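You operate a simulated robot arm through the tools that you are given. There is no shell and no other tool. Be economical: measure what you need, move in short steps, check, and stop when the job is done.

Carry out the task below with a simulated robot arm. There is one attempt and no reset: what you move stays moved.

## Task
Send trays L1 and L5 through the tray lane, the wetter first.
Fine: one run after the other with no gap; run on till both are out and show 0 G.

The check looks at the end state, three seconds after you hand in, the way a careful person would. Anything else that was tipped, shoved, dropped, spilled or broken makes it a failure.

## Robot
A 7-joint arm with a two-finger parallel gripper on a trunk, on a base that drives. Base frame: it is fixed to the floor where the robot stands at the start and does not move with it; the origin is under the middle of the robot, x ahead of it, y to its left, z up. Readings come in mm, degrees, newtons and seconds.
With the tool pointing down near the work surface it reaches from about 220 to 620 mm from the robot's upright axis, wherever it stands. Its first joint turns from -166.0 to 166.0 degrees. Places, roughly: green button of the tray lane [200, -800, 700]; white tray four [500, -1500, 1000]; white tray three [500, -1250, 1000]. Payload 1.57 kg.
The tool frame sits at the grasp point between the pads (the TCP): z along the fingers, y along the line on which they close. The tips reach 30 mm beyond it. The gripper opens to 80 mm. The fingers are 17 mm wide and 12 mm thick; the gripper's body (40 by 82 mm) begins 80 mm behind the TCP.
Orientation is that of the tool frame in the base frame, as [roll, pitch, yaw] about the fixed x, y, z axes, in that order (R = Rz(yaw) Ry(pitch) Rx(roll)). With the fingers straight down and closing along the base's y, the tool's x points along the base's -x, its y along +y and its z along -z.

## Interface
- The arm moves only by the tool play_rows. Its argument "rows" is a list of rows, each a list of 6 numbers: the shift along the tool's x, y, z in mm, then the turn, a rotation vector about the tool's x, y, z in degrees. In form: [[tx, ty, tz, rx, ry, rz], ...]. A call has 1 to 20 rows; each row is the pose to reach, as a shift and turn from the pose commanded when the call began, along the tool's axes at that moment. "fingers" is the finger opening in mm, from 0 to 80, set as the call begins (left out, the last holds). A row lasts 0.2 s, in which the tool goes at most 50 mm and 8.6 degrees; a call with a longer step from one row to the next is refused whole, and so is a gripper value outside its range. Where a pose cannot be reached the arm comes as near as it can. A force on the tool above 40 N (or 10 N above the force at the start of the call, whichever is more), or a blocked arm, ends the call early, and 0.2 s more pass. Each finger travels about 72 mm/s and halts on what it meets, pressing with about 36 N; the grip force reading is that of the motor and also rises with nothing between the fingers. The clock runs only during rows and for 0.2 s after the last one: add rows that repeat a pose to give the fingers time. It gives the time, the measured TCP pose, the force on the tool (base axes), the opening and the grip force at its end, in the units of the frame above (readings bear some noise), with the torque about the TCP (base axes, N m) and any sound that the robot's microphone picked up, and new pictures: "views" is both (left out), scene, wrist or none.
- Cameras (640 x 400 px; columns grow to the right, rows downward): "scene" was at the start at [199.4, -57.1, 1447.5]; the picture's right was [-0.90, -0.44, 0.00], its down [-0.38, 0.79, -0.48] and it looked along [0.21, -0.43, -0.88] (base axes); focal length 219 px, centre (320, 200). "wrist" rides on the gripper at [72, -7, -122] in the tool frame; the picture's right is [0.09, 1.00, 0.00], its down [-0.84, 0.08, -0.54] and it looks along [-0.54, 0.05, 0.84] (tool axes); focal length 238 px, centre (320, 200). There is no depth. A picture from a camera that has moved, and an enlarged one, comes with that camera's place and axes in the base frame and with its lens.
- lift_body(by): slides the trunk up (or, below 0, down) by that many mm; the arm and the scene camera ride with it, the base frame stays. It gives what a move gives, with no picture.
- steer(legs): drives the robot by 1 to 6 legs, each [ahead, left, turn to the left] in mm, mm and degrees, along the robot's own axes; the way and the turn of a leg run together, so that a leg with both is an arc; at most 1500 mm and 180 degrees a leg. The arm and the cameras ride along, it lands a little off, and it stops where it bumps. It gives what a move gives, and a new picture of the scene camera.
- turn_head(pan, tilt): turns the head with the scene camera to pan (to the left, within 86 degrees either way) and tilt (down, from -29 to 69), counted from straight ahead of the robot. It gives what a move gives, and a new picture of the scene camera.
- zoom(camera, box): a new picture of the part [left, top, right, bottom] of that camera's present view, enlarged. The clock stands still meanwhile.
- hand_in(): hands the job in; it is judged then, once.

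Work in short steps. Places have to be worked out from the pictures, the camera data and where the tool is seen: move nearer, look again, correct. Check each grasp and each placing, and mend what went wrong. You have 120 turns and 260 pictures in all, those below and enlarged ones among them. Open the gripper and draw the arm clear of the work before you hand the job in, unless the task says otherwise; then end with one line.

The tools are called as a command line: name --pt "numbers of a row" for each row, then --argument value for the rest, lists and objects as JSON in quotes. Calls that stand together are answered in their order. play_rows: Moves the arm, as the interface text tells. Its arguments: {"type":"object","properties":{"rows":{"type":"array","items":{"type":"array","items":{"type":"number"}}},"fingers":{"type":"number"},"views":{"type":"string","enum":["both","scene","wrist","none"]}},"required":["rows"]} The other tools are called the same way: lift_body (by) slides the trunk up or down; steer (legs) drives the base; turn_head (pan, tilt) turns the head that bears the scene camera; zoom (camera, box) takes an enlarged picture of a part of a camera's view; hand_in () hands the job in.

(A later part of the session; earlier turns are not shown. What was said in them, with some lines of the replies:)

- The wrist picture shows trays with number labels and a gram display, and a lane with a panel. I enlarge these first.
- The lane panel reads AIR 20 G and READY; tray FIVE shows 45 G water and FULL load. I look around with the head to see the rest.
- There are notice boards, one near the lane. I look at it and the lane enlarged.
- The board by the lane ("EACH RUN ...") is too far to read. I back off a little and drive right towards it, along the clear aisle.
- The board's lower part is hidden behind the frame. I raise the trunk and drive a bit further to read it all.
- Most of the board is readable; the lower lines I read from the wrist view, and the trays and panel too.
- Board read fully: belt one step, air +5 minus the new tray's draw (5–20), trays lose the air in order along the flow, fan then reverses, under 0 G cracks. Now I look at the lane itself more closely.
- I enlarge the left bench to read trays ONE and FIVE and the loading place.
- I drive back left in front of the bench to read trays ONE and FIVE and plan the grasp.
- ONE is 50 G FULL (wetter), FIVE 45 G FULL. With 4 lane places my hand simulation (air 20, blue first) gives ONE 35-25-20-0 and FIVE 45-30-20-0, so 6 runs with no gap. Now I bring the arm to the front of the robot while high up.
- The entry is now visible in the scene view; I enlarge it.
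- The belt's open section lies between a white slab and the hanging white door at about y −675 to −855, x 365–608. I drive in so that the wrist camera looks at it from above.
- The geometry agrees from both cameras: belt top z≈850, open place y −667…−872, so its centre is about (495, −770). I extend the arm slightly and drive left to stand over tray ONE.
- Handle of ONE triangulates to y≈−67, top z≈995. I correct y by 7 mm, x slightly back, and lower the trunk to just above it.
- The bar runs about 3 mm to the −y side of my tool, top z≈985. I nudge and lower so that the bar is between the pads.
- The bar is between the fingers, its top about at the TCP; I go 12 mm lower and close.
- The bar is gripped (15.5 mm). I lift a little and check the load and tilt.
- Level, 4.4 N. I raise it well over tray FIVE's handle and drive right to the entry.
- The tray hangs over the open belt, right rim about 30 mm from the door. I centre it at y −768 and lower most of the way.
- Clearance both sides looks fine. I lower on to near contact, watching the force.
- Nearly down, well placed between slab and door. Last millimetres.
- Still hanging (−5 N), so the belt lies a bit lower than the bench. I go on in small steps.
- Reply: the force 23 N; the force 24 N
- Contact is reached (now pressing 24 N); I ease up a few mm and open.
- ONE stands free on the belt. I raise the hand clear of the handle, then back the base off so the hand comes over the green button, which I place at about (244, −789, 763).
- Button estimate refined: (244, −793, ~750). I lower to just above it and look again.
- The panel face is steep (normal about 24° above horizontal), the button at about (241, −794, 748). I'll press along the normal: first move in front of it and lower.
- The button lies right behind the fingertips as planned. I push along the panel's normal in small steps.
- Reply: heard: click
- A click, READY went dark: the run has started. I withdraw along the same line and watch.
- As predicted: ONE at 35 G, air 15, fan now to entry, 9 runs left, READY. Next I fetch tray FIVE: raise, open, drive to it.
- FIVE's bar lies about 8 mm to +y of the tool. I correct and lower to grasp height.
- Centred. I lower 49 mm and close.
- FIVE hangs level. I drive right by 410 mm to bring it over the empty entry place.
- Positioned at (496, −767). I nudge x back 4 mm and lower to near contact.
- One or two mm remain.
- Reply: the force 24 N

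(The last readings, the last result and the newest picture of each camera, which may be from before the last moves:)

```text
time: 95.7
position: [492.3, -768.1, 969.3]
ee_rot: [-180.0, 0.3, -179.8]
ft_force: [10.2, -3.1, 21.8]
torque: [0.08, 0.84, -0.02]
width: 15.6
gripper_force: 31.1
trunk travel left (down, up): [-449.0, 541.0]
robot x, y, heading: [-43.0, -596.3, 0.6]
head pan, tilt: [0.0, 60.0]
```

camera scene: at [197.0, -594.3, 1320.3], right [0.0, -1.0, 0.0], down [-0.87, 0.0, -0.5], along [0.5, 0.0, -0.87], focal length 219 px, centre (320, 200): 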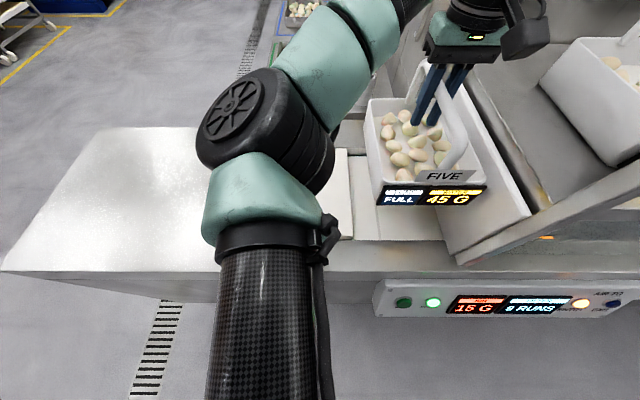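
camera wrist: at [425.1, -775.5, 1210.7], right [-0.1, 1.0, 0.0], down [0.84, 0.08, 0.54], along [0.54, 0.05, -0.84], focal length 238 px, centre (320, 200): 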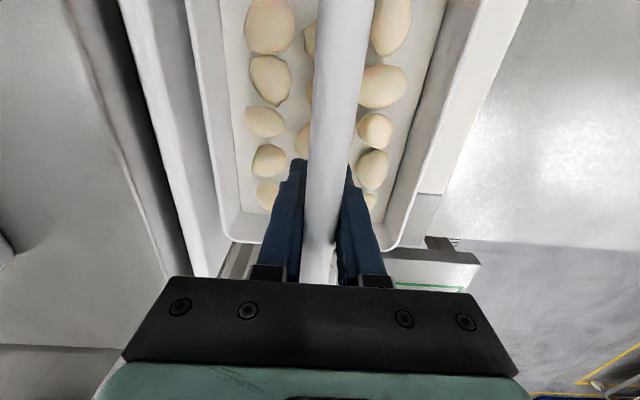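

FIVE rests on the belt. I ease up 1 mm, open, raise clear, and check.

lift_body --by 1

play_rows --pt "0 0 0 0 0 0" --pt "0 0 0 0 0 0" --pt "0 0 0 0 0 0" --fingers 60 --views "wrist"

lift_body --by 130

steer --legs '[[-250, 0, 0]]'

```text
time: 96.2
position: [492.7, -767.5, 969.7]
ee_rot: [-180.0, 0.3, -179.8]
ft_force: [11.1, -3.9, 21.8]
torque: [0.14, -0.08, 0.0]
width: 15.3
gripper_force: 31.4
trunk travel left (down, up): [-450.0, 540.0]
robot x, y, heading: [-42.5, -598.9, 0.2]
head pan, tilt: [0.0, 60.0]
```

```text
time: 97.0
position: [491.5, -768.6, 969.0]
ee_rot: [180.0, 0.0, -179.7]
ft_force: [0.6, -0.7, 0.5]
torque: [0.0, 0.0, 0.01]
width: 59.9
gripper_force: 0.1
trunk travel left (down, up): [-450.0, 540.0]
robot x, y, heading: [-42.7, -596.0, 0.5]
head pan, tilt: [0.0, 60.0]
camera wrist: at [420.7, -776.1, 1089.8], right [-0.1, 1.0, 0.0], down [0.84, 0.08, 0.54], along [0.54, 0.05, -0.84], focal length 238 px, centre (320, 200)
```

wrist: 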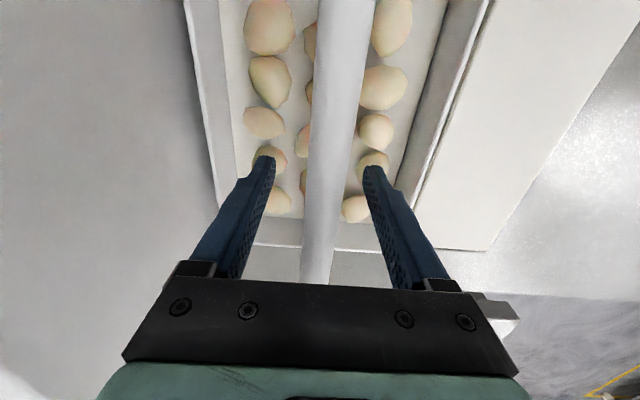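

```text
time: 98.5
position: [492.0, -768.6, 1099.2]
ee_rot: [180.0, -0.1, -179.8]
ft_force: [0.5, 0.5, -0.4]
torque: [-0.04, 0.0, 0.03]
width: 59.9
gripper_force: 0.0
trunk travel left (down, up): [-580.0, 410.0]
robot x, y, heading: [-43.1, -596.1, 0.2]
head pan, tilt: [0.0, 60.0]
```

```text
time: 100.3
position: [246.4, -769.4, 1099.2]
ee_rot: [180.0, 0.0, -179.8]
ft_force: [0.0, 0.0, 0.3]
torque: [0.03, 0.01, 0.05]
width: 60.2
gripper_force: 0.0
trunk travel left (down, up): [-580.0, 410.0]
robot x, y, heading: [-287.3, -593.7, 0.3]
head pan, tilt: [0.0, 60.0]
camera scene: at [-48.4, -594.9, 1329.5], right [0.01, -1.0, 0.0], down [-0.87, 0.0, -0.5], along [0.5, 0.0, -0.87], focal length 219 px, centre (320, 200)
```

scene: 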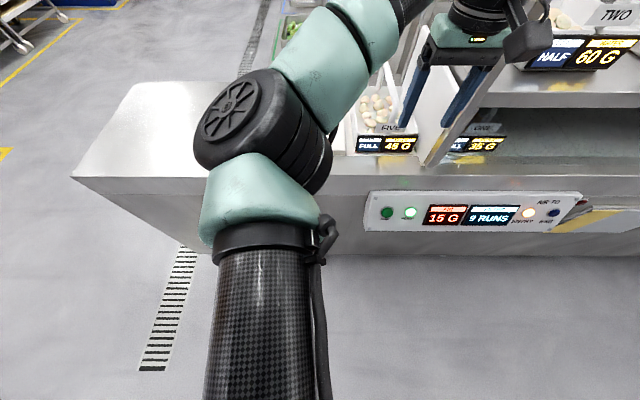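

FIVE is on the entry place. I return to the pre-press pose (197, −795, 788).

play_rows --pt "25 -13 0 0 0 0" --pt "49 -26 0 0 0 0" --pt "49 -26 0 0 0 0" --pt "49 -26 0 0 0 0" --fingers 0 --views "none"

lift_body --by -311

play_rows --pt "0 0 0 0 0 0" --views "both"

```text
time: 101.3
position: [197.6, -795.7, 1098.8]
ee_rot: [179.9, 0.1, -179.7]
ft_force: [0.1, -0.4, 0.2]
torque: [-0.03, -0.01, 0.01]
width: 0.0
gripper_force: 21.4
trunk travel left (down, up): [-580.0, 410.0]
robot x, y, heading: [-289.3, -597.4, 0.5]
head pan, tilt: [0.0, 60.0]
```

```text
time: 104.4
position: [197.6, -794.9, 787.7]
ee_rot: [-180.0, 0.0, -179.7]
ft_force: [-0.3, 0.1, -0.6]
torque: [-0.02, -0.01, 0.02]
width: 0.2
gripper_force: 21.5
trunk travel left (down, up): [-269.0, 721.0]
robot x, y, heading: [-285.0, -597.4, 0.3]
head pan, tilt: [0.0, 60.0]
```

```text
time: 104.8
position: [198.5, -795.0, 787.0]
ee_rot: [-180.0, 0.0, -179.7]
ft_force: [0.1, -0.3, -0.1]
torque: [0.0, 0.0, -0.01]
width: 0.0
gripper_force: 21.6
trunk travel left (down, up): [-269.0, 721.0]
robot x, y, heading: [-285.1, -601.4, 0.2]
head pan, tilt: [0.0, 60.0]
camera scene: at [-47.8, -594.9, 1018.4], right [0.01, -1.0, 0.0], down [-0.87, 0.0, -0.5], along [0.5, 0.0, -0.87], focal length 219 px, centre (320, 200)
camera wrist: at [127.3, -803.3, 908.8], right [-0.1, 1.0, 0.0], down [0.84, 0.08, 0.54], along [0.54, 0.05, -0.84], focal length 238 px, centre (320, 200)
```

scene: 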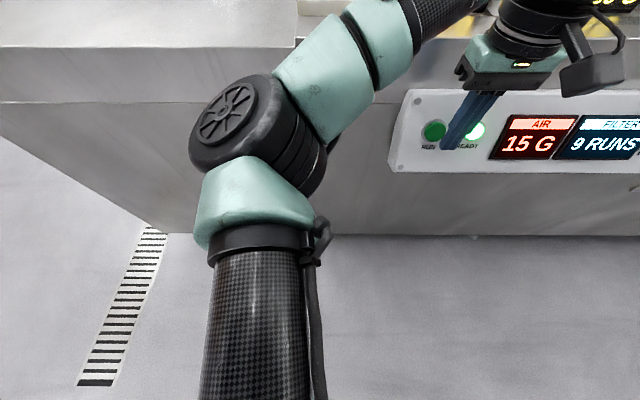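
wrist: 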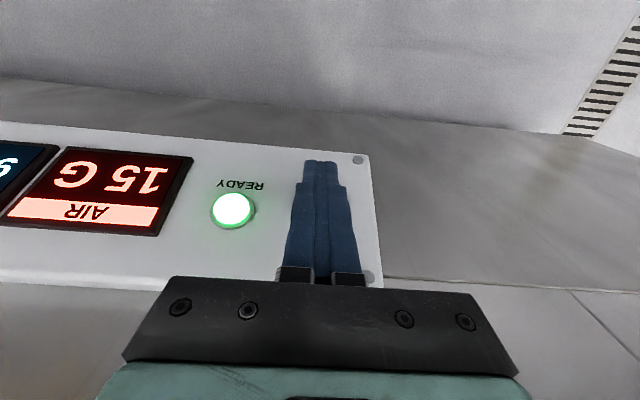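

Same view as before the first press. I press and withdraw in one call, then wait.

play_rows --pt "-18 0 8 0 0 0" --pt "-27 0 12 0 0 0" --pt "-32 0 14 0 0 0" --pt "-35 0 15 0 0 0" --pt "-37 0 16 0 0 0" --pt "-39 0 17 0 0 0" --pt "-20 0 9 0 0 0" --pt "0 0 0 0 0 0" --pt "0 0 0 0 0 0" --pt "0 0 0 0 0 0" --pt "0 0 0 0 0 0" --pt "0 0 0 0 0 0" --pt "0 0 0 0 0 0" --pt "0 0 0 0 0 0" --views "wrist"

turn_head --pan -25 --tilt 30

```text
time: 107.8
position: [197.7, -794.8, 788.5]
ee_rot: [-180.0, 0.0, -179.7]
ft_force: [-0.6, -0.5, 0.1]
torque: [0.0, -0.02, -0.02]
width: 0.0
gripper_force: 21.4
trunk travel left (down, up): [-269.0, 721.0]
robot x, y, heading: [-284.2, -594.0, 0.5]
head pan, tilt: [0.0, 60.0]
heard: click
camera wrist: at [126.6, -802.5, 908.4], right [-0.1, 1.0, 0.0], down [0.84, 0.08, 0.54], along [0.54, 0.05, -0.84], focal length 238 px, centre (320, 200)
```

wrist: 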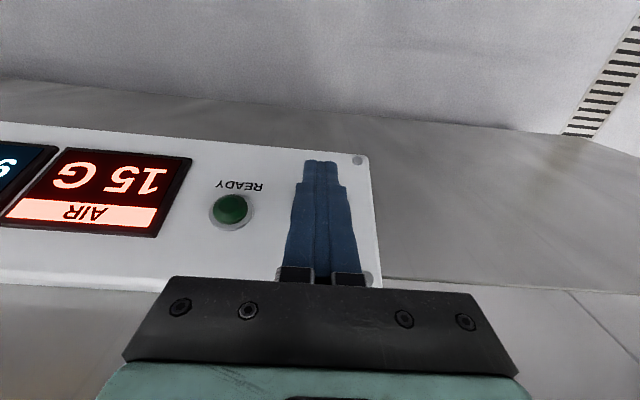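

```text
time: 108.8
position: [197.9, -794.4, 786.5]
ee_rot: [180.0, 0.0, -179.7]
ft_force: [-0.5, -0.2, -0.5]
torque: [-0.01, 0.01, 0.01]
width: 0.0
gripper_force: 20.8
trunk travel left (down, up): [-269.0, 721.0]
robot x, y, heading: [-286.2, -599.9, 0.3]
head pan, tilt: [-25.0, 30.0]
camera scene: at [-32.2, -632.9, 1060.4], right [-0.42, -0.91, 0.0], down [-0.46, 0.21, -0.87], along [0.79, -0.36, -0.5], focal length 219 px, centre (320, 200)
```

scene: 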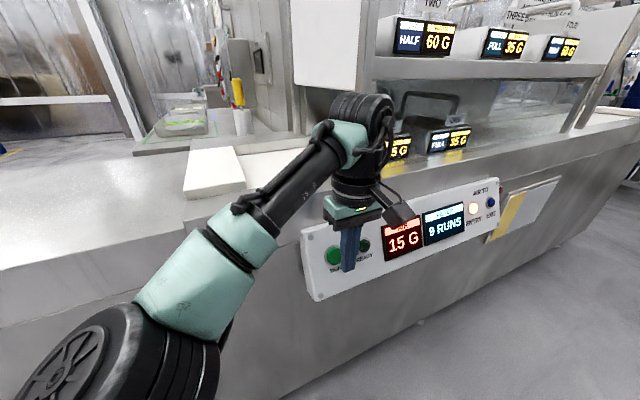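

The belt has moved; the run is still finishing. I wait a few seconds and look again.

play_rows --pt "0 0 0 0 0 0" --pt "0 0 0 0 0 0" --pt "0 0 0 0 0 0" --pt "0 0 0 0 0 0" --pt "0 0 0 0 0 0" --pt "0 0 0 0 0 0" --pt "0 0 0 0 0 0" --pt "0 0 0 0 0 0" --pt "0 0 0 0 0 0" --pt "0 0 0 0 0 0" --views "none"

zoom --camera "scene" --box '[290, 80, 530, 300]'

```text
time: 111.0
position: [197.2, -794.5, 787.3]
ee_rot: [-180.0, 0.1, -179.7]
ft_force: [1.6, 0.7, -0.6]
torque: [0.01, -0.02, 0.02]
width: 0.0
gripper_force: 21.4
trunk travel left (down, up): [-269.0, 721.0]
robot x, y, heading: [-283.6, -598.7, 0.3]
head pan, tilt: [-25.0, 30.0]
```

```text
1.82 times, centred on (410, 190) of scene
camera zoom: at [-32.3, -633.0, 1060.5], right [-0.42, -0.91, 0.0], down [-0.45, 0.21, -0.87], along [0.79, -0.36, -0.5], focal length 398 px, centre (156, 218)
```

zoom: 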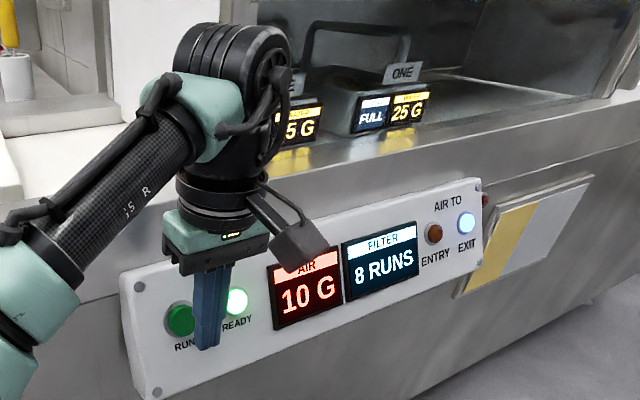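

Exactly as predicted (ONE 25 G, air 10, blue, 8 runs). Run 3: press, then wait.

play_rows --pt "-18 0 8 0 0 0" --pt "-27 0 12 0 0 0" --pt "-32 0 14 0 0 0" --pt "-35 0 15 0 0 0" --pt "-37 0 16 0 0 0" --pt "-39 0 17 0 0 0" --pt "-20 0 9 0 0 0" --pt "0 0 0 0 0 0" --pt "0 0 0 0 0 0" --pt "0 0 0 0 0 0" --pt "0 0 0 0 0 0" --pt "0 0 0 0 0 0" --pt "0 0 0 0 0 0" --pt "0 0 0 0 0 0" --pt "0 0 0 0 0 0" --pt "0 0 0 0 0 0" --pt "0 0 0 0 0 0" --pt "0 0 0 0 0 0" --pt "0 0 0 0 0 0" --pt "0 0 0 0 0 0" --views "none"

turn_head --pan -35 --tilt 30

play_rows --pt "0 0 0 0 0 0" --pt "0 0 0 0 0 0" --pt "0 0 0 0 0 0" --pt "0 0 0 0 0 0" --pt "0 0 0 0 0 0" --views "none"

zoom --camera "scene" --box '[200, 50, 520, 250]'

```text
time: 115.2
position: [198.8, -796.0, 788.0]
ee_rot: [-180.0, 0.0, -179.8]
ft_force: [0.8, 0.6, -0.1]
torque: [0.0, -0.03, 0.01]
width: 0.0
gripper_force: 21.6
trunk travel left (down, up): [-269.0, 721.0]
robot x, y, heading: [-287.2, -597.1, 0.4]
head pan, tilt: [-25.0, 30.0]
heard: click
```

```text
time: 115.9
position: [197.8, -795.7, 787.7]
ee_rot: [180.0, 0.0, -179.8]
ft_force: [-1.4, -0.9, 0.3]
torque: [0.01, 0.01, -0.04]
width: 0.0
gripper_force: 21.3
trunk travel left (down, up): [-269.0, 721.0]
robot x, y, heading: [-284.6, -599.3, 0.5]
head pan, tilt: [-35.0, 30.0]
camera scene: at [-40.0, -646.7, 1060.5], right [-0.57, -0.82, 0.0], down [-0.41, 0.28, -0.87], along [0.71, -0.49, -0.5], focal length 219 px, centre (320, 200)
```

scene: 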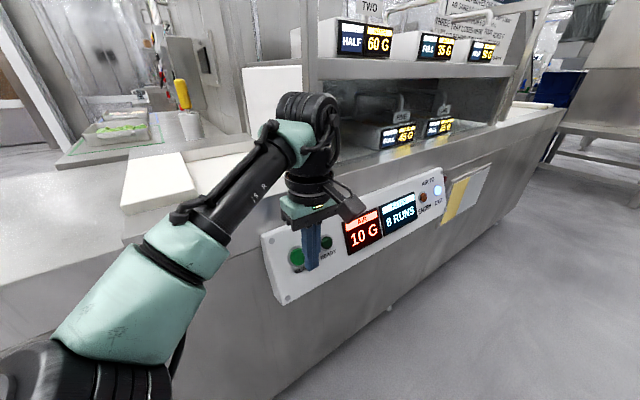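

```text
time: 117.1
position: [198.5, -796.8, 788.4]
ee_rot: [180.0, 0.1, -179.7]
ft_force: [-0.5, 0.2, 0.1]
torque: [-0.03, 0.02, -0.01]
width: 0.0
gripper_force: 21.6
trunk travel left (down, up): [-269.0, 721.0]
robot x, y, heading: [-286.5, -596.2, 0.3]
head pan, tilt: [-35.0, 30.0]
```

```text
2.00 times, centred on (360, 150) of scene
camera zoom: at [-40.1, -646.7, 1060.5], right [-0.57, -0.82, 0.0], down [-0.41, 0.28, -0.87], along [0.71, -0.49, -0.5], focal length 438 px, centre (240, 300)
```

zoom: 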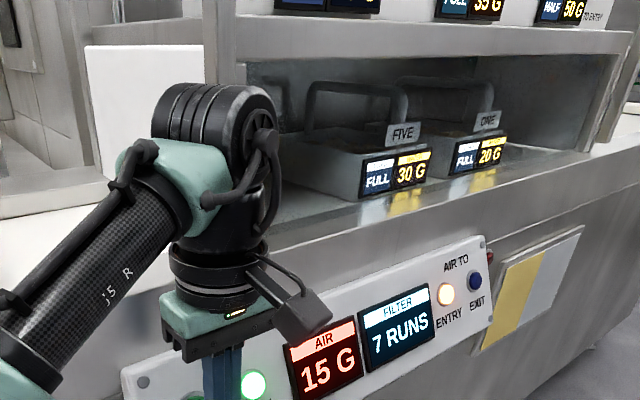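

FIVE 30, ONE 20, air 15 – on plan, and one more place remains before the exit. Run 4.

play_rows --pt "-18 0 8 0 0 0" --pt "-27 0 12 0 0 0" --pt "-32 0 14 0 0 0" --pt "-35 0 15 0 0 0" --pt "-37 0 16 0 0 0" --pt "-39 0 17 0 0 0" --pt "-20 0 9 0 0 0" --pt "0 0 0 0 0 0" --pt "0 0 0 0 0 0" --pt "0 0 0 0 0 0" --pt "0 0 0 0 0 0" --pt "0 0 0 0 0 0" --pt "0 0 0 0 0 0" --pt "0 0 0 0 0 0" --pt "0 0 0 0 0 0" --pt "0 0 0 0 0 0" --pt "0 0 0 0 0 0" --pt "0 0 0 0 0 0" --pt "0 0 0 0 0 0" --pt "0 0 0 0 0 0" --views "none"

play_rows --pt "0 0 0 0 0 0" --pt "0 0 0 0 0 0" --pt "0 0 0 0 0 0" --pt "0 0 0 0 0 0" --pt "0 0 0 0 0 0" --pt "0 0 0 0 0 0" --pt "0 0 0 0 0 0" --pt "0 0 0 0 0 0" --pt "0 0 0 0 0 0" --pt "0 0 0 0 0 0" --views "none"

zoom --camera "scene" --box '[260, 50, 580, 250]'

```text
time: 121.3
position: [198.2, -795.8, 787.2]
ee_rot: [-180.0, 0.0, -179.7]
ft_force: [0.1, 0.5, 0.3]
torque: [0.0, 0.01, -0.04]
width: 0.0
gripper_force: 21.6
trunk travel left (down, up): [-269.0, 721.0]
robot x, y, heading: [-284.6, -601.8, 0.2]
head pan, tilt: [-35.0, 30.0]
heard: click
```

```text
time: 123.5
position: [198.0, -796.0, 788.3]
ee_rot: [180.0, 0.0, -179.6]
ft_force: [0.0, -0.3, -0.9]
torque: [0.0, -0.02, 0.0]
width: 0.0
gripper_force: 21.6
trunk travel left (down, up): [-269.0, 721.0]
robot x, y, heading: [-285.1, -599.0, 0.1]
head pan, tilt: [-35.0, 30.0]
```

```text
2.00 times, centred on (420, 150) of scene
camera zoom: at [-40.1, -646.7, 1060.5], right [-0.57, -0.82, 0.0], down [-0.41, 0.28, -0.87], along [0.71, -0.49, -0.5], focal length 438 px, centre (120, 300)
```

zoom: 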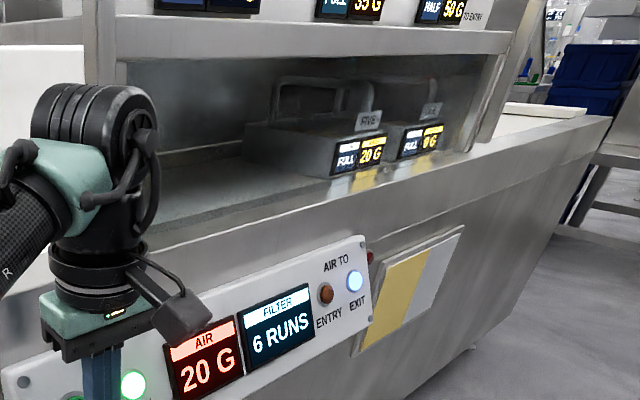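

ONE 0 G at the fourth, last place; FIVE 20; air 20, blue. By geometry (pitch ≈226 mm, exit mouth ≈ −1800) the next run takes ONE out. Run 5.

play_rows --pt "-18 0 8 0 0 0" --pt "-27 0 12 0 0 0" --pt "-32 0 14 0 0 0" --pt "-35 0 15 0 0 0" --pt "-37 0 16 0 0 0" --pt "-39 0 17 0 0 0" --pt "-20 0 9 0 0 0" --pt "0 0 0 0 0 0" --pt "0 0 0 0 0 0" --pt "0 0 0 0 0 0" --pt "0 0 0 0 0 0" --pt "0 0 0 0 0 0" --pt "0 0 0 0 0 0" --pt "0 0 0 0 0 0" --pt "0 0 0 0 0 0" --pt "0 0 0 0 0 0" --pt "0 0 0 0 0 0" --pt "0 0 0 0 0 0" --pt "0 0 0 0 0 0" --pt "0 0 0 0 0 0" --views "none"

play_rows --pt "0 0 0 0 0 0" --pt "0 0 0 0 0 0" --pt "0 0 0 0 0 0" --pt "0 0 0 0 0 0" --pt "0 0 0 0 0 0" --pt "0 0 0 0 0 0" --pt "0 0 0 0 0 0" --pt "0 0 0 0 0 0" --pt "0 0 0 0 0 0" --pt "0 0 0 0 0 0" --views "none"

zoom --camera "scene" --box '[260, 50, 580, 250]'

```text
time: 127.7
position: [197.4, -794.8, 788.4]
ee_rot: [-180.0, 0.0, -179.7]
ft_force: [-0.4, 0.2, 0.3]
torque: [0.0, -0.02, 0.0]
width: 0.0
gripper_force: 21.6
trunk travel left (down, up): [-269.0, 721.0]
robot x, y, heading: [-281.4, -597.6, 0.4]
head pan, tilt: [-35.0, 30.0]
heard: click
```

```text
time: 129.9
position: [197.3, -796.2, 787.2]
ee_rot: [-180.0, 0.0, -179.7]
ft_force: [0.1, 0.2, -0.9]
torque: [-0.01, 0.0, 0.0]
width: 0.1
gripper_force: 21.2
trunk travel left (down, up): [-269.0, 721.0]
robot x, y, heading: [-286.2, -599.2, 0.3]
head pan, tilt: [-35.0, 30.0]
```

```text
2.00 times, centred on (420, 150) of scene
camera zoom: at [-40.1, -646.7, 1060.5], right [-0.57, -0.82, 0.0], down [-0.41, 0.28, -0.87], along [0.71, -0.49, -0.5], focal length 438 px, centre (120, 300)
```

zoom: 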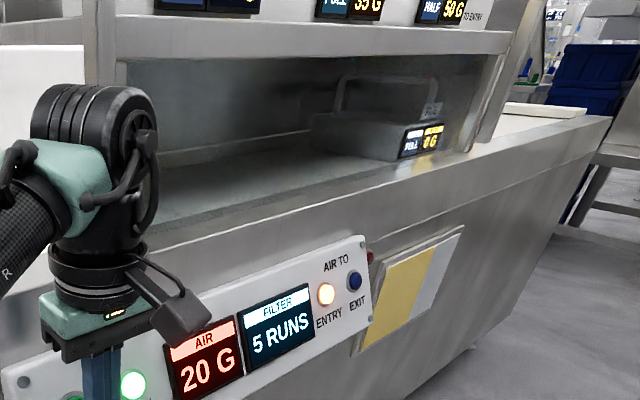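

FIVE now 0 G in the last place. Before run 6 I check where ONE stands beyond the exit.

turn_head --pan -55 --tilt 20

zoom --camera "scene" --box '[260, 80, 440, 200]'

```text
time: 130.7
position: [198.3, -795.1, 787.9]
ee_rot: [-179.9, 0.1, -179.6]
ft_force: [0.2, 0.5, 0.9]
torque: [-0.02, 0.01, 0.01]
width: 0.1
gripper_force: 20.9
trunk travel left (down, up): [-269.0, 721.0]
robot x, y, heading: [-282.9, -596.5, 0.3]
head pan, tilt: [-55.0, 20.0]
camera scene: at [-60.6, -671.2, 1076.5], right [-0.82, -0.58, 0.0], down [-0.2, 0.28, -0.94], along [0.54, -0.77, -0.34], focal length 219 px, centre (320, 200)
```

scene: 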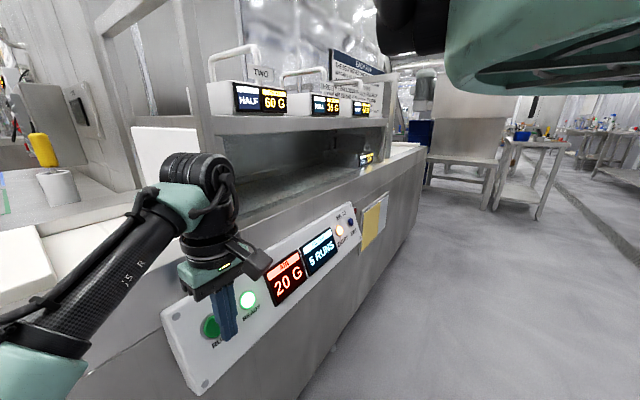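

```text
3.33 times, centred on (350, 140) of scene
camera zoom: at [-60.6, -671.2, 1076.5], right [-0.82, -0.58, 0.0], down [-0.2, 0.28, -0.94], along [0.54, -0.77, -0.34], focal length 730 px, centre (220, 400)
```

zoom: 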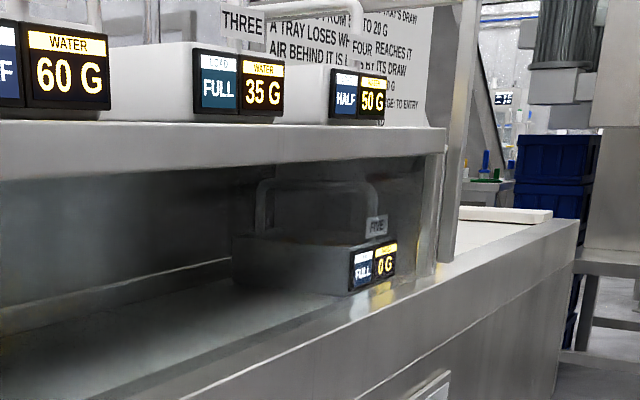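

ONE is hidden behind the exit post. I want to see whether it has room to move on, so I raise and drive right to look.

lift_body --by 400

steer --legs '[[0, -700, 0]]'

turn_head --pan -45 --tilt 45

```text
time: 134.6
position: [198.4, -794.8, 1188.6]
ee_rot: [-179.9, 0.0, -179.6]
ft_force: [-0.5, -0.4, -0.4]
torque: [-0.04, 0.02, 0.01]
width: 0.0
gripper_force: 20.8
trunk travel left (down, up): [-669.0, 321.0]
robot x, y, heading: [-284.0, -595.7, 0.3]
head pan, tilt: [-55.0, 20.0]
```

```text
time: 138.4
position: [199.2, -1488.9, 1187.1]
ee_rot: [179.8, 0.0, -180.0]
ft_force: [0.7, 1.1, 0.1]
torque: [0.03, 0.01, 0.0]
width: 0.1
gripper_force: 21.2
trunk travel left (down, up): [-669.0, 321.0]
robot x, y, heading: [-284.0, -1289.6, -0.1]
head pan, tilt: [-55.0, 20.0]
camera scene: at [-59.2, -1364.2, 1476.5], right [-0.82, -0.57, 0.0], down [-0.2, 0.28, -0.94], along [0.54, -0.77, -0.34], focal length 219 px, centre (320, 200)
```

scene: 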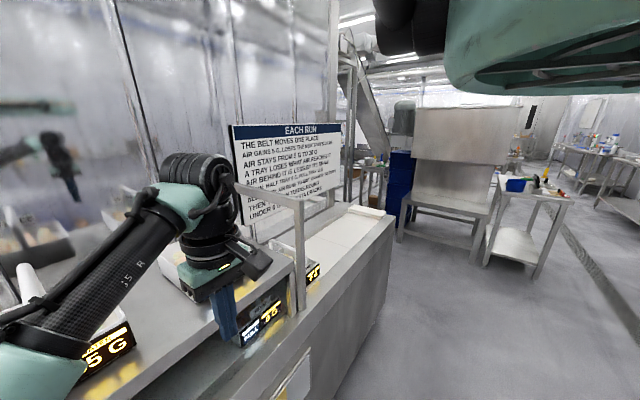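

```text
time: 139.3
position: [198.7, -1488.4, 1187.8]
ee_rot: [180.0, 0.0, -179.8]
ft_force: [-0.1, -0.3, 0.5]
torque: [0.01, 0.01, -0.03]
width: 0.1
gripper_force: 20.9
trunk travel left (down, up): [-669.0, 321.0]
robot x, y, heading: [-282.8, -1288.1, 0.2]
head pan, tilt: [-45.0, 45.0]
camera scene: at [-55.1, -1345.2, 1437.9], right [-0.71, -0.71, 0.0], down [-0.5, 0.5, -0.71], along [0.5, -0.5, -0.71], focal length 219 px, centre (320, 200)
```

scene: 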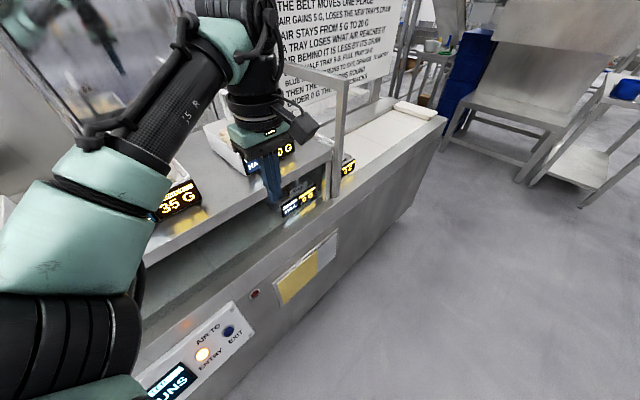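

ONE's display shows just past the exit post, with a long free belt beyond. I check its reading.

zoom --camera "scene" --box '[260, 80, 450, 220]'

steer --legs '[[0, 700, 0]]'

```text
2.86 times, centred on (355, 150) of scene
camera zoom: at [-55.1, -1345.2, 1437.9], right [-0.71, -0.71, 0.0], down [-0.5, 0.5, -0.71], along [0.5, -0.5, -0.71], focal length 626 px, centre (220, 343)
```

zoom: 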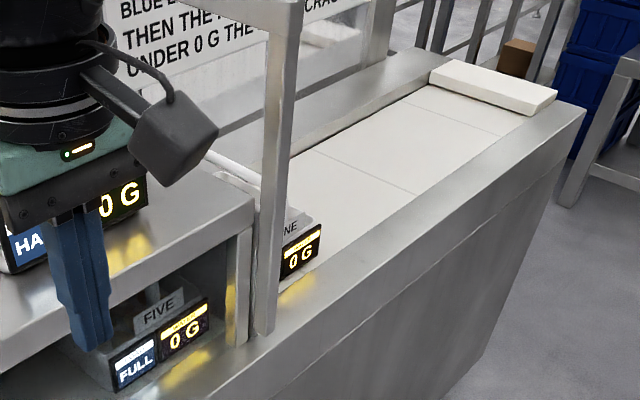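

```text
time: 143.1
position: [197.2, -789.5, 1188.1]
ee_rot: [180.0, 0.1, -179.8]
ft_force: [-0.1, -0.2, 0.2]
torque: [-0.01, -0.02, -0.01]
width: 0.0
gripper_force: 21.4
trunk travel left (down, up): [-669.0, 321.0]
robot x, y, heading: [-285.3, -588.9, 0.4]
head pan, tilt: [-45.0, 45.0]
camera scene: at [-55.8, -646.3, 1437.9], right [-0.71, -0.71, 0.0], down [-0.5, 0.5, -0.71], along [0.5, -0.5, -0.71], focal length 219 px, centre (320, 200)
```

scene: 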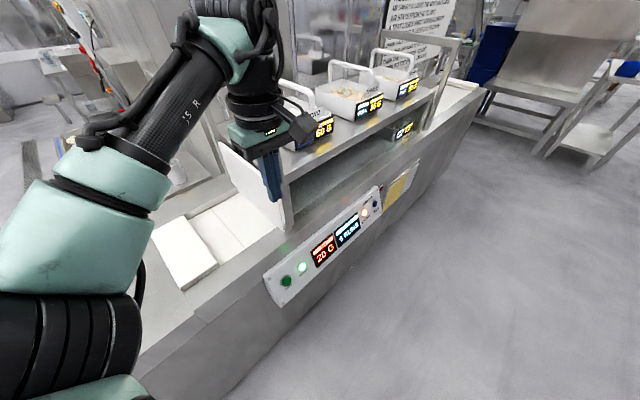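

ONE 0 G and out, with two free belt places beyond. I go back down to the pre-press pose and make run 6 to bring FIVE out.

play_rows --pt "0 -6 0 0 0 0" --views "none"

lift_body --by -400

play_rows --pt "0 0 0 0 0 0" --views "wrist"

```text
time: 143.5
position: [199.2, -796.9, 1187.9]
ee_rot: [179.9, -0.1, -179.8]
ft_force: [0.8, 1.0, -0.1]
torque: [-0.01, 0.03, -0.05]
width: 0.3
gripper_force: 21.0
trunk travel left (down, up): [-669.0, 321.0]
robot x, y, heading: [-286.6, -591.9, 0.1]
head pan, tilt: [-45.0, 45.0]
```

```text
time: 147.3
position: [199.4, -796.5, 787.4]
ee_rot: [-180.0, -0.1, -179.7]
ft_force: [-0.6, 0.3, -0.1]
torque: [-0.03, -0.01, 0.02]
width: 0.1
gripper_force: 21.4
trunk travel left (down, up): [-269.0, 721.0]
robot x, y, heading: [-282.2, -590.1, 0.0]
head pan, tilt: [-45.0, 45.0]
```

```text
time: 147.7
position: [198.8, -795.9, 788.2]
ee_rot: [179.8, 0.0, -179.8]
ft_force: [0.0, 0.1, 0.1]
torque: [-0.01, 0.0, 0.01]
width: 0.1
gripper_force: 20.7
trunk travel left (down, up): [-269.0, 721.0]
robot x, y, heading: [-285.2, -588.7, -0.1]
head pan, tilt: [-45.0, 45.0]
camera wrist: at [127.7, -803.6, 909.0], right [-0.1, 1.0, 0.0], down [0.84, 0.08, 0.54], along [0.54, 0.05, -0.84], focal length 238 px, centre (320, 200)
```

wrist: 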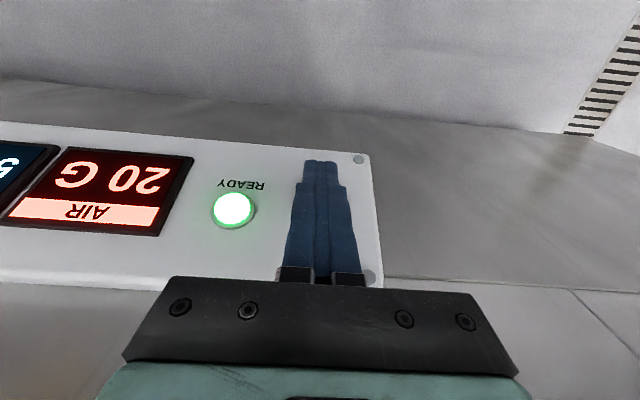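

READY is lit and the pose is the same; run 6.

play_rows --pt "-18 0 8 0 0 0" --pt "-27 0 12 0 0 0" --pt "-32 0 14 0 0 0" --pt "-35 0 15 0 0 0" --pt "-37 0 16 0 0 0" --pt "-39 0 17 0 0 0" --pt "-20 0 9 0 0 0" --pt "0 0 0 0 0 0" --pt "0 0 0 0 0 0" --pt "0 0 0 0 0 0" --pt "0 0 0 0 0 0" --pt "0 0 0 0 0 0" --pt "0 0 0 0 0 0" --pt "0 0 0 0 0 0" --views "none"

lift_body --by 400

steer --legs '[[0, -800, 0]]'

zoom --camera "scene" --box '[160, 60, 450, 260]'

```text
time: 150.7
position: [199.0, -794.8, 786.8]
ee_rot: [180.0, -0.1, -179.7]
ft_force: [0.3, 0.0, -0.1]
torque: [0.02, 0.04, -0.04]
width: 0.1
gripper_force: 21.2
trunk travel left (down, up): [-269.0, 721.0]
robot x, y, heading: [-283.4, -588.3, 0.2]
head pan, tilt: [-45.0, 45.0]
heard: click
```

```text
time: 154.6
position: [198.9, -796.1, 1188.6]
ee_rot: [180.0, -0.1, -179.8]
ft_force: [0.0, -0.9, -0.3]
torque: [0.01, -0.04, 0.03]
width: 0.1
gripper_force: 21.5
trunk travel left (down, up): [-669.0, 321.0]
robot x, y, heading: [-286.4, -589.8, 0.2]
head pan, tilt: [-45.0, 45.0]
```

```text
time: 158.9
position: [197.4, -1601.8, 1188.6]
ee_rot: [-180.0, -0.1, 179.9]
ft_force: [0.2, -0.9, 0.2]
torque: [0.03, 0.0, 0.01]
width: 0.0
gripper_force: 21.0
trunk travel left (down, up): [-669.0, 321.0]
robot x, y, heading: [-285.0, -1397.1, -0.2]
head pan, tilt: [-45.0, 45.0]
camera scene: at [-56.0, -1453.9, 1437.8], right [-0.71, -0.71, 0.0], down [-0.5, 0.5, -0.71], along [0.5, -0.5, -0.71], focal length 219 px, centre (320, 200)
```

scene: 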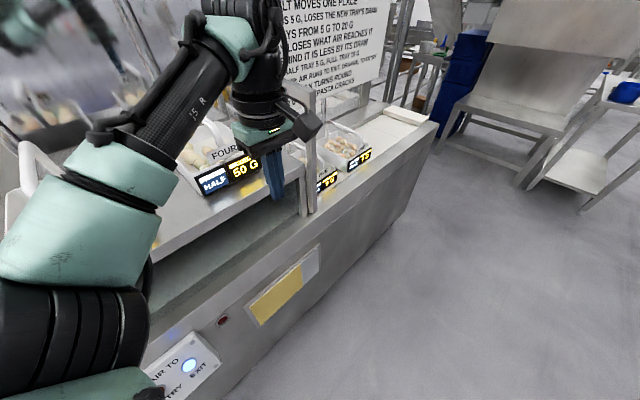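

```text
2.00 times, centred on (305, 160) of scene
camera zoom: at [-56.0, -1453.9, 1437.8], right [-0.71, -0.71, 0.0], down [-0.5, 0.5, -0.71], along [0.5, -0.5, -0.71], focal length 438 px, centre (350, 280)
```

zoom: 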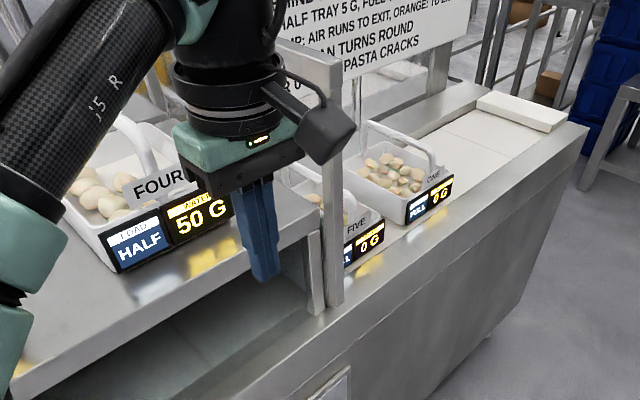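

Both trays are out past the exit post and show 0 G. I back off, open the gripper and take one last look.

steer --legs '[[-150, 0, 0]]'

play_rows --pt "0 0 0 0 0 0" --pt "0 0 0 0 0 0" --pt "0 0 0 0 0 0" --fingers 80 --views "scene"

zoom --camera "scene" --box '[200, 20, 460, 200]'

```text
time: 160.2
position: [46.4, -1604.3, 1189.6]
ee_rot: [-180.0, 0.0, 179.7]
ft_force: [0.0, 0.5, 0.1]
torque: [-0.02, -0.04, -0.02]
width: 0.0
gripper_force: 21.4
trunk travel left (down, up): [-669.0, 321.0]
robot x, y, heading: [-437.3, -1396.4, -0.4]
head pan, tilt: [-45.0, 45.0]
camera scene: at [-207.5, -1453.6, 1438.0], right [-0.71, -0.7, 0.0], down [-0.5, 0.5, -0.71], along [0.5, -0.5, -0.71], focal length 219 px, centre (320, 200)
```

scene: 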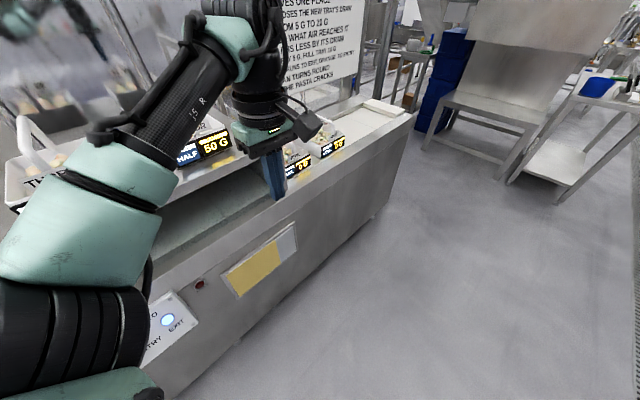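

```text
time: 161.1
position: [47.1, -1605.1, 1189.0]
ee_rot: [-180.0, 0.0, 179.8]
ft_force: [0.2, -0.5, -0.7]
torque: [-0.03, 0.01, -0.02]
width: 80.0
gripper_force: 0.0
trunk travel left (down, up): [-669.0, 321.0]
robot x, y, heading: [-437.3, -1395.8, -0.2]
head pan, tilt: [-45.0, 45.0]
camera scene: at [-206.5, -1453.6, 1437.8], right [-0.71, -0.7, 0.0], down [-0.5, 0.5, -0.71], along [0.5, -0.5, -0.71], focal length 219 px, centre (320, 200)
```

scene: 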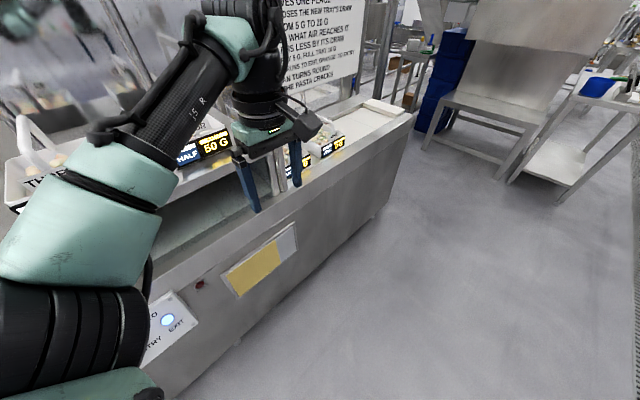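

```text
2.22 times, centred on (330, 110) of scene
camera zoom: at [-206.5, -1453.6, 1437.8], right [-0.71, -0.7, 0.0], down [-0.5, 0.5, -0.71], along [0.5, -0.5, -0.71], focal length 487 px, centre (298, 400)
```

zoom: 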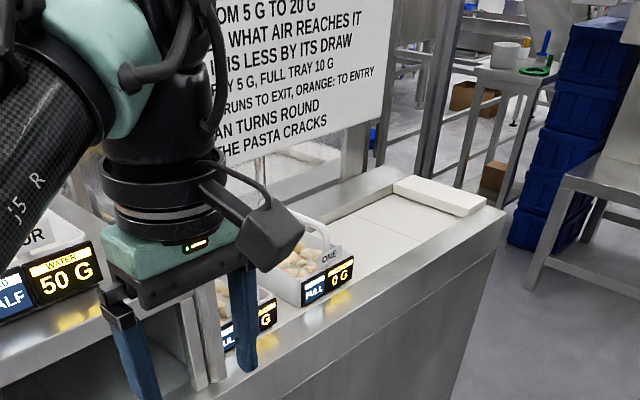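

Everything is in place, the gripper is open and the arm is clear; I hand in.

hand_in

```text
The job is handed in.
```

Trays ONE (50 G, the wetter) and FIVE (45 G) went through the lane in that order over six consecutive runs with no gap; both are out at the exit and show 0 G.
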